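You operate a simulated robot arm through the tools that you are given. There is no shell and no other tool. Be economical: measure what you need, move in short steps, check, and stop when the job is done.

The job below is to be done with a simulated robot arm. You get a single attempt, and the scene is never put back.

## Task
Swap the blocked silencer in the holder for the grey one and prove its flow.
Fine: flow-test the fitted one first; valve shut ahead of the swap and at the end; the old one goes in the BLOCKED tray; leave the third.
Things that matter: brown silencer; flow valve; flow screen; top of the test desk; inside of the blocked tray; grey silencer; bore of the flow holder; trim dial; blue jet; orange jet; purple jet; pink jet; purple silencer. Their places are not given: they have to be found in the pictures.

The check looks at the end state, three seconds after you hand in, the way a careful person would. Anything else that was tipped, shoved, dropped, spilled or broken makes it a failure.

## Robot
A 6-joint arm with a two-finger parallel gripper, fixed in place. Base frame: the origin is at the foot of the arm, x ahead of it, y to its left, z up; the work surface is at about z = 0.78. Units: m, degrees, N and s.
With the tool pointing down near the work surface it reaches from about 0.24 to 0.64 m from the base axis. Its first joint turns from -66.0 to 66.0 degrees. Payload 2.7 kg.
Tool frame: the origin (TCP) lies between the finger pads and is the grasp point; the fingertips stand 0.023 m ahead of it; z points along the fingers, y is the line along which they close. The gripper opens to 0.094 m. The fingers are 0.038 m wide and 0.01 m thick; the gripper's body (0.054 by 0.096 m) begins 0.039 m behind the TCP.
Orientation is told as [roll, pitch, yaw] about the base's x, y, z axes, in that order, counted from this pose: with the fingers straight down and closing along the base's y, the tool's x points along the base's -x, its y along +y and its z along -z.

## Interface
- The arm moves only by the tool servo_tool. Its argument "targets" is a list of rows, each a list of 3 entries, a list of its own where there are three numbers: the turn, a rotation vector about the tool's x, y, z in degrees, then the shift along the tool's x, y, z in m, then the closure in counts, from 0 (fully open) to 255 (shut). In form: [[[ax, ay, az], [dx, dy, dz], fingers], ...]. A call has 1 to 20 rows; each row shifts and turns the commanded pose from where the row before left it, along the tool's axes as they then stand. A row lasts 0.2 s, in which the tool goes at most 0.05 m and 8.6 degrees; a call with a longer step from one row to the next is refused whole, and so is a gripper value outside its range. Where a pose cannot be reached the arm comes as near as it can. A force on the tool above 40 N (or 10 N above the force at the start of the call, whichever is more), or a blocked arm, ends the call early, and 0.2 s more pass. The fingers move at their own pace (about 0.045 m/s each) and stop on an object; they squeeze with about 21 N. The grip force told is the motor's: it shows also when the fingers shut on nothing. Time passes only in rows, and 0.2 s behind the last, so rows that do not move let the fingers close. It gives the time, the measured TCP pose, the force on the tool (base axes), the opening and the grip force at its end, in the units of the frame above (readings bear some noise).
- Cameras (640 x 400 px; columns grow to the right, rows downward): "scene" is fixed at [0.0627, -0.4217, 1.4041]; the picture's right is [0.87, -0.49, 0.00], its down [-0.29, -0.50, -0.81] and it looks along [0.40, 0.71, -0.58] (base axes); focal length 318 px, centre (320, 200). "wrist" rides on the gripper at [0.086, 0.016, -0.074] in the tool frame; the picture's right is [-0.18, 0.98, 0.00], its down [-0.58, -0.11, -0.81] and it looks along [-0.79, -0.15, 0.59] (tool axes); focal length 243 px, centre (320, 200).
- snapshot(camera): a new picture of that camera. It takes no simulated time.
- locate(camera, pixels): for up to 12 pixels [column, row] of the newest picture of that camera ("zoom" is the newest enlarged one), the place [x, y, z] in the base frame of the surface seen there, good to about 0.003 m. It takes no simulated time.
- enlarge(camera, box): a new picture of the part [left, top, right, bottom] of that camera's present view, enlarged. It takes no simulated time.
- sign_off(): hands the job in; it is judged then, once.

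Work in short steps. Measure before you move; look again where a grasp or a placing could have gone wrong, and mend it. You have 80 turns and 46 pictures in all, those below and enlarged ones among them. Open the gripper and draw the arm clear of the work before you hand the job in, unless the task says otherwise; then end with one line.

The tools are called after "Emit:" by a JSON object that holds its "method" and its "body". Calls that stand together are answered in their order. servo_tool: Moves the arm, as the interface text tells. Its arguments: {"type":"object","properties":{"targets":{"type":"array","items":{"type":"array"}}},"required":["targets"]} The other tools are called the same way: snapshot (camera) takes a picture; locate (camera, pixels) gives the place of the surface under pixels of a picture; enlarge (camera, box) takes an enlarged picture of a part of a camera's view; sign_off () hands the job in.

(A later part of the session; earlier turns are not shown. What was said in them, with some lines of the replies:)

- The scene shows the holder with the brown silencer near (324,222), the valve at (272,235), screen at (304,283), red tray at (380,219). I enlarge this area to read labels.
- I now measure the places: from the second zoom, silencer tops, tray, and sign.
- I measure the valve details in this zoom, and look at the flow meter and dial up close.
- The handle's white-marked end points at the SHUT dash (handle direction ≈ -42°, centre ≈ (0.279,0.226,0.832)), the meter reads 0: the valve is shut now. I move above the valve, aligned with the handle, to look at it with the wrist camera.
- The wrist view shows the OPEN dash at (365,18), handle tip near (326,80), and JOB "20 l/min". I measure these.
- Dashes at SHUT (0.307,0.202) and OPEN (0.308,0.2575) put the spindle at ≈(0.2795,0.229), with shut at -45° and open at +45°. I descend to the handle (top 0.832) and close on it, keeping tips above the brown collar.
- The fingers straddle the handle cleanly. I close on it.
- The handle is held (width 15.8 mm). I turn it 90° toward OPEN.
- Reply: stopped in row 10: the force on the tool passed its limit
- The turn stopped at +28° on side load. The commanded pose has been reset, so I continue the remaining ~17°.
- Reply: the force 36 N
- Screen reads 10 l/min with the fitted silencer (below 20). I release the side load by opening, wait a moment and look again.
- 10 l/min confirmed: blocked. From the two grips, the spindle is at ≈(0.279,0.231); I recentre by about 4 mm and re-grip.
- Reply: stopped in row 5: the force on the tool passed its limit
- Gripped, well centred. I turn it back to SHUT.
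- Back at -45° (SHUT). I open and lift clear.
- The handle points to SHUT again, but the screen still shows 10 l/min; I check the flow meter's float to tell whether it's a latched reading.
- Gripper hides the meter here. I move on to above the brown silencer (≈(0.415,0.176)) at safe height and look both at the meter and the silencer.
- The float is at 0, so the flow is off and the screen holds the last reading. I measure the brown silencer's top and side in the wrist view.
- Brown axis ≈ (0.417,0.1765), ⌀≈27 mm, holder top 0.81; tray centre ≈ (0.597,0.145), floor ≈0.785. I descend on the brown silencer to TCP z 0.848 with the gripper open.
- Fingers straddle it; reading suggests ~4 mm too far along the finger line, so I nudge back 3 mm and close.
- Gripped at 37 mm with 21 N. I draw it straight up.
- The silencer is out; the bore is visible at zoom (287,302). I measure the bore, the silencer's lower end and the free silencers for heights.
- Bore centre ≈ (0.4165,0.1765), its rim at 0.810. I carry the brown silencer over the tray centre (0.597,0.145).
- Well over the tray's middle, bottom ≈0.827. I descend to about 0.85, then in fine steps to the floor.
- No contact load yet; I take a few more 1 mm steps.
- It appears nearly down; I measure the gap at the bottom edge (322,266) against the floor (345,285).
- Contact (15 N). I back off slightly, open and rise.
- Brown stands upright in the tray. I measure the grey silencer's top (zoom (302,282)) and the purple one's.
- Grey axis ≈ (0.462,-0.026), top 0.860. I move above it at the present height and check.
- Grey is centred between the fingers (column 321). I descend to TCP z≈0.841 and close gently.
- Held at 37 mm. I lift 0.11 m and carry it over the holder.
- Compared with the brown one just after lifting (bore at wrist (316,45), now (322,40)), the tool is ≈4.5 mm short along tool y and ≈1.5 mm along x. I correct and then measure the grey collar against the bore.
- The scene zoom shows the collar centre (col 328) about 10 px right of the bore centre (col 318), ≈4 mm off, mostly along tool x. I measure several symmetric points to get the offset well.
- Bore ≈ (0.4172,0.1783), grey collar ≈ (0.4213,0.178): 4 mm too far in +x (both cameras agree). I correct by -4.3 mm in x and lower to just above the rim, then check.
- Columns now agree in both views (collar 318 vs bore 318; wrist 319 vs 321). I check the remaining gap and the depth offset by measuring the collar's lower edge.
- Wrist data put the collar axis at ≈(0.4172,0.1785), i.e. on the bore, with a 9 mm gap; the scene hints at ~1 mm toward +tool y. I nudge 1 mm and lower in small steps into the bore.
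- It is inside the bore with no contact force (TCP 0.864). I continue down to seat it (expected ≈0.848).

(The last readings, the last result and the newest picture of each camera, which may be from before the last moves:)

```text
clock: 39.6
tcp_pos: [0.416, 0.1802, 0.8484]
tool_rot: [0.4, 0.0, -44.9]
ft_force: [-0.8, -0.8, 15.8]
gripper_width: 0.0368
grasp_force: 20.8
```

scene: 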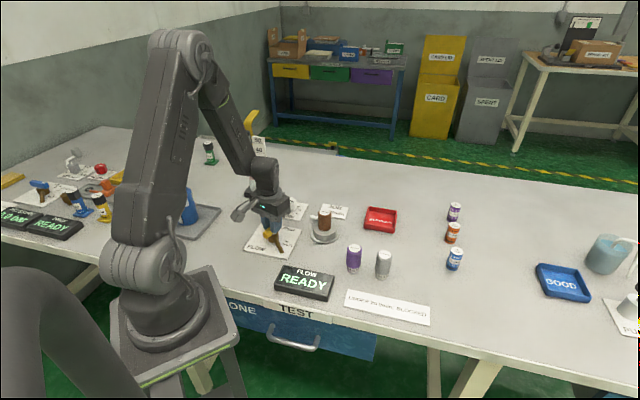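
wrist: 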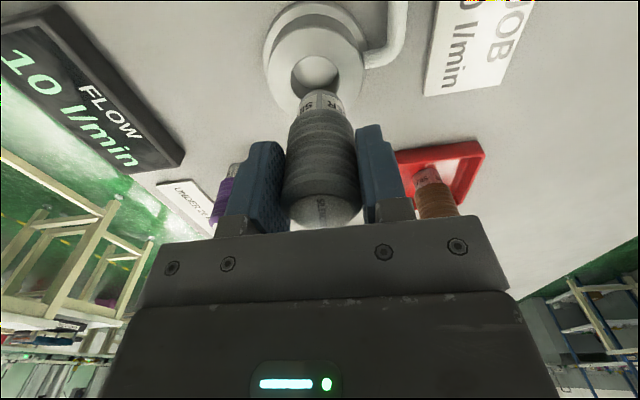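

Seated (15.8 N at 0.8484, same as the brown one had). I ease off, open and rise.

Emit:
{"method": "servo_tool", "body": {"targets": [[[0, 0, 0], [0, 0, -0.001], 255], [[0, 0, 0], [0, 0, 0], 150], [[0, 0, 0], [0, 0, 0], 100], [[0, 0, 0], [0, 0, 0], 80], [[0, 0, 0], [0, 0, 0], 80], [[0, 0, 0], [0, 0, -0.02], 80], [[0, 0, 0], [0, 0, -0.04], 80], [[0, 0, 0], [0, 0, -0.05], 80], [[0, 0, 0], [0, 0, -0.02], 80], [[0, 0, 0], [0, 0, 0], 80]]}}

Emit:
{"method": "enlarge", "body": {"camera": "scene", "box": [235, 180, 405, 300]}}

```text
clock: 41.8
tcp_pos: [0.4153, 0.1798, 0.9779]
tool_rot: [0.3, 0.0, -44.9]
ft_force: [-0.5, -0.6, -0.7]
gripper_width: 0.0647
grasp_force: 0.1
```

```text
3.33 times, centred on (320, 240) of scene
```

zoom: 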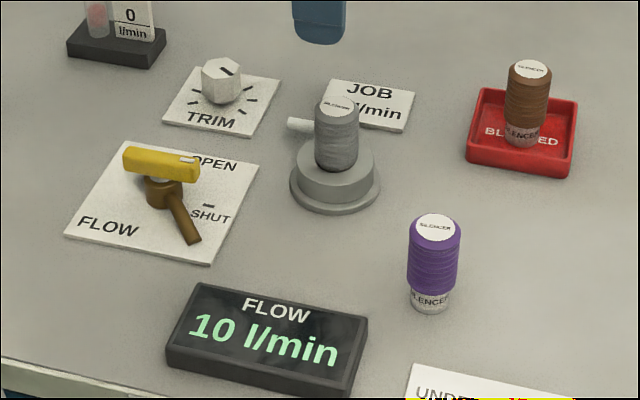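

Grey is seated upright. I go back over the valve spindle (0.279,0.230).

Emit:
{"method": "servo_tool", "body": {"targets": [[[0, 0, 0], [0.033, -0.0153, 0], 100], [[0, 0, 0], [0.033, -0.0153, 0], 100], [[0, 0, 0], [0.033, -0.0153, 0], 100], [[0, 0, 0], [0.033, -0.0153, 0], 100], [[0, 0, 0], [0, 0, 0.04], 100], [[0, 0, 0], [0, 0, 0.04], 100], [[0, 0, 0], [0, 0, 0], 100], [[0, 0, 0], [0, 0, 0], 100]]}}

```text
clock: 43.6
tcp_pos: [0.278, 0.2284, 0.8987]
tool_rot: [0.2, 0.0, -44.9]
ft_force: [-0.7, -0.5, -0.4]
gripper_width: 0.0572
grasp_force: 0.1
```

I adjust by ~2 mm, descend to z≈0.8445 and grip the handle.

Emit:
{"method": "servo_tool", "body": {"targets": [[[0, 0, 0], [0.0008, 0.0018, 0.02], 100], [[0, 0, 0], [0, 0, 0.02], 100], [[0, 0, 0], [0, 0, 0.014], 100], [[0, 0, 0], [0, 0, 0], 100], [[0, 0, 0], [0, 0, 0], 180], [[0, 0, 0], [0, 0, 0], 255], [[0, 0, 0], [0, 0, 0], 255], [[0, 0, 0], [0, 0, 0], 255]]}}

```text
clock: 45.4
tcp_pos: [0.2785, 0.2299, 0.8455]
tool_rot: [0.0, 0.1, -44.9]
ft_force: [-6.9, -7.4, 2.5]
gripper_width: 0.016
grasp_force: 45.2
```

Gripped and well centred (≈10 N side load). I turn 90° to OPEN.

Emit:
{"method": "servo_tool", "body": {"targets": [[[0, 0, -7.5], [0, 0, 0], 255], [[0, 0, -7.5], [0, 0, 0], 255], [[0, 0, -7.5], [0, 0, 0], 255], [[0, 0, -7.5], [0, 0, 0], 255], [[0, 0, -7.5], [0, 0, 0], 255], [[0, 0, -7.5], [0, 0, 0], 255], [[0, 0, -7.5], [0, 0, 0], 255], [[0, 0, -7.5], [0, 0, 0], 255], [[0, 0, -7.5], [0, 0, 0], 255], [[0, 0, -7.5], [0, 0, 0], 255], [[0, 0, -7.5], [0, 0, 0], 255], [[0, 0, -6.7], [0, 0, 0], 255], [[0, 0, 0], [0, 0, 0], 255]]}}

Emit:
{"method": "enlarge", "body": {"camera": "scene", "box": [220, 110, 350, 310]}}

```text
clock: 46.8
tcp_pos: [0.2783, 0.2298, 0.8448]
tool_rot: [-0.2, 0.0, 0.5]
ft_force: [-2.5, -5.0, 8.0]
gripper_width: 0.0159
grasp_force: 45.2
stopped in row 7: the force on the tool passed its limit (the readings are from after the stop); the commanded pose is now the measured one
```

```text
2.00 times, centred on (285, 210) of scene
```

zoom: 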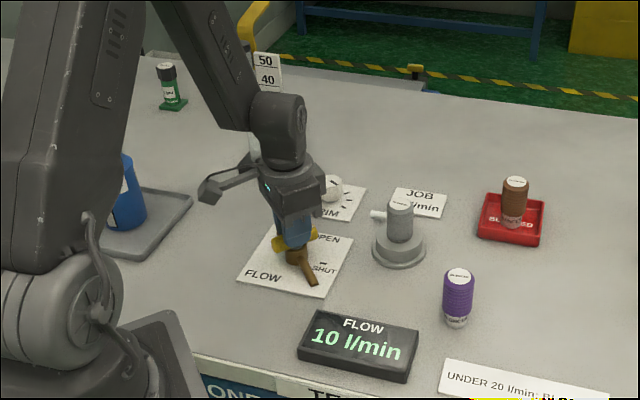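

Halfway (0.5°); side load stopped it and the commanded pose was reset. I continue the other 44°.

Emit:
{"method": "servo_tool", "body": {"targets": [[[0, 0, -7], [0, 0, 0], 255], [[0, 0, -7], [0, 0, 0], 255], [[0, 0, -7], [0, 0, 0], 255], [[0, 0, -7], [0, 0, 0], 255], [[0, 0, -7], [0, 0, 0], 255], [[0, 0, -7], [0, 0, 0], 255], [[0, 0, -2], [0, 0, 0], 255], [[0, 0, 0], [0, 0, 0], 255], [[0, 0, 0], [0, 0, 0], 255]]}}

Emit:
{"method": "enlarge", "body": {"camera": "scene", "box": [220, 110, 350, 310]}}

```text
clock: 48.8
tcp_pos: [0.2783, 0.2287, 0.8443]
tool_rot: [-0.1, 0.2, 44.5]
ft_force: [-1.9, -19.0, 15.2]
gripper_width: 0.0158
grasp_force: 45.1
```

```text
2.00 times, centred on (285, 210) of scene
```

zoom: 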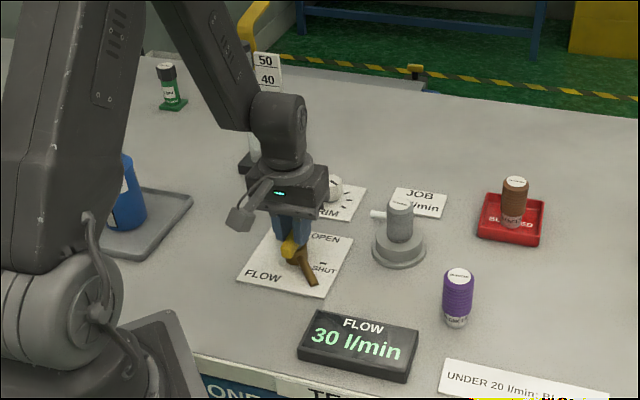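

Screen: 30 l/min, so the grey silencer flows. I ease the side load by opening and re-gripping, letting the test run a moment more.

Emit:
{"method": "servo_tool", "body": {"targets": [[[0, 0, 0], [0, 0, 0], 200], [[0, 0, 0], [0, 0, 0], 170], [[0, 0, 0], [0, 0, 0], 170], [[0, 0, 0], [0, 0, 0], 170]]}}

```text
clock: 49.8
tcp_pos: [0.2806, 0.2302, 0.8458]
tool_rot: [0.0, 0.1, 44.5]
ft_force: [-0.5, 0.1, 0.5]
gripper_width: 0.0315
grasp_force: 0.1
```

I recentre by 1–2 mm and re-grip.

Emit:
{"method": "servo_tool", "body": {"targets": [[[0, 0, 0], [0.0012, 0.0012, 0], 170], [[0, 0, 0], [0, 0, 0], 170], [[0, 0, 0], [0, 0, 0], 255], [[0, 0, 0], [0, 0, 0], 255], [[0, 0, 0], [0, 0, 0], 255]]}}

```text
clock: 51.0
tcp_pos: [0.2781, 0.2283, 0.8448]
tool_rot: [0.0, 0.2, 44.6]
ft_force: [22.8, -21.2, 0.0]
gripper_width: 0.016
grasp_force: 45.2
```

The side load (22.8,-21.2) says I went too far along tool y; I shift back 2.5 mm while gripped.

Emit:
{"method": "servo_tool", "body": {"targets": [[[0, 0, 0], [0, -0.0012, 0], 255], [[0, 0, 0], [0, -0.0012, 0], 255], [[0, 0, 0], [0, 0, 0], 255]]}}

```text
clock: 51.8
tcp_pos: [0.2788, 0.2286, 0.8458]
tool_rot: [0.0, 0.2, 44.6]
ft_force: [-5.5, -9.6, 11.7]
gripper_width: 0.0157
grasp_force: 45.3
```

Load is low again. I turn it to SHUT.

Emit:
{"method": "servo_tool", "body": {"targets": [[[0, 0, 7.5], [0, 0, 0], 255], [[0, 0, 7.5], [0, 0, 0], 255], [[0, 0, 7.5], [0, 0, 0], 255], [[0, 0, 7.5], [0, 0, 0], 255], [[0, 0, 7.5], [0, 0, 0], 255], [[0, 0, 7.5], [0, 0, 0], 255], [[0, 0, 7.5], [0, 0, 0], 255], [[0, 0, 7.5], [0, 0, 0], 255], [[0, 0, 7.5], [0, 0, 0], 255], [[0, 0, 7.5], [0, 0, 0], 255], [[0, 0, 7.5], [0, 0, 0], 255], [[0, 0, 7.1], [0, 0, 0], 255], [[0, 0, 0], [0, 0, 0], 255]]}}

```text
clock: 54.6
tcp_pos: [0.2789, 0.2311, 0.8461]
tool_rot: [0.0, -0.1, -45.0]
ft_force: [-17.7, 28.4, -6.9]
gripper_width: 0.0158
grasp_force: 44.7
```

At -45° again. I open, rise, and draw the arm clear.

Emit:
{"method": "servo_tool", "body": {"targets": [[[0, 0, 0], [0, 0, 0], 180], [[0, 0, 0], [0, 0, 0], 120], [[0, 0, 0], [0, 0, 0], 100], [[0, 0, 0], [0, 0, -0.03], 100], [[0, 0, 0], [0, 0, -0.05], 100], [[0, 0, 0], [0, 0, -0.05], 100], [[0, 0, 0], [0, 0, -0.05], 50], [[0, 0, 0], [-0.0334, 0.0148, -0.02], 0], [[0, 0, 0], [-0.0334, 0.0148, -0.02], 0], [[0, 0, 0], [-0.0334, 0.0148, 0], 0], [[0, 0, 0], [-0.0334, 0.0148, 0], 0], [[0, 0, 0], [0, 0, 0], 0], [[0, 0, 0], [0, 0, 0], 0]]}}

Emit:
{"method": "snapshot", "body": {"camera": "scene"}}

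Emit:
{"method": "enlarge", "body": {"camera": "scene", "box": [220, 130, 400, 300]}}

```text
clock: 57.4
tcp_pos: [0.4161, 0.1765, 1.0627]
tool_rot: [-0.1, -0.1, -45.0]
ft_force: [0.0, 0.3, 0.4]
gripper_width: 0.0941
grasp_force: 0.1
```

```text
5 pictures are left
```

scene: 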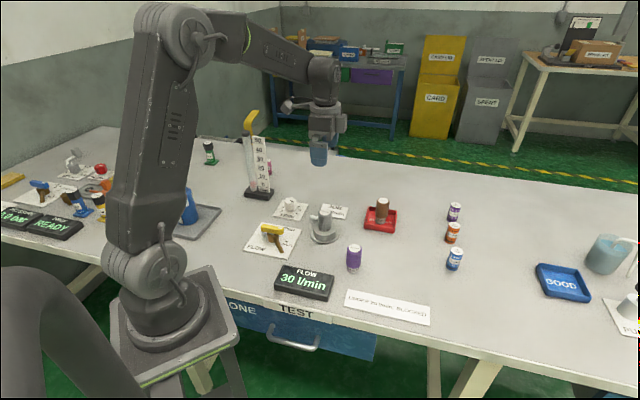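

```text
2.35 times, centred on (310, 215) of scene
```

zoom: 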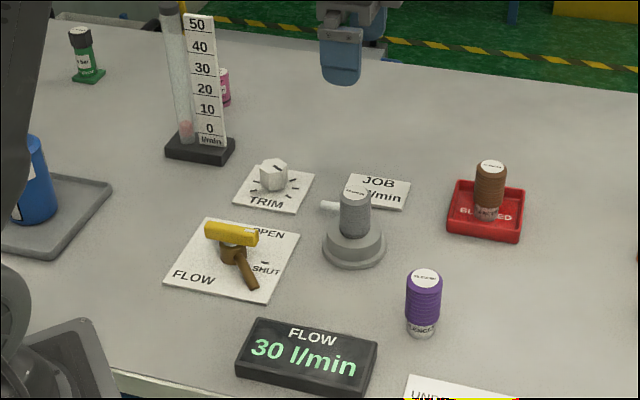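

The float is at 0 and the handle points to SHUT. The screen holds 30 l/min, grey is seated in the holder, brown stands in the BLOCKED tray, purple is untouched, and the gripper is open and clear. I hand in.

Emit:
{"method": "sign_off", "body": {}}

```text
The job is handed in.
```

The job is handed in: the old brown silencer tested at 10 l/min (blocked) and now stands in the BLOCKED tray, the grey one is fitted and tested at 30 l/min, the valve is shut, and the purple one was left alone.
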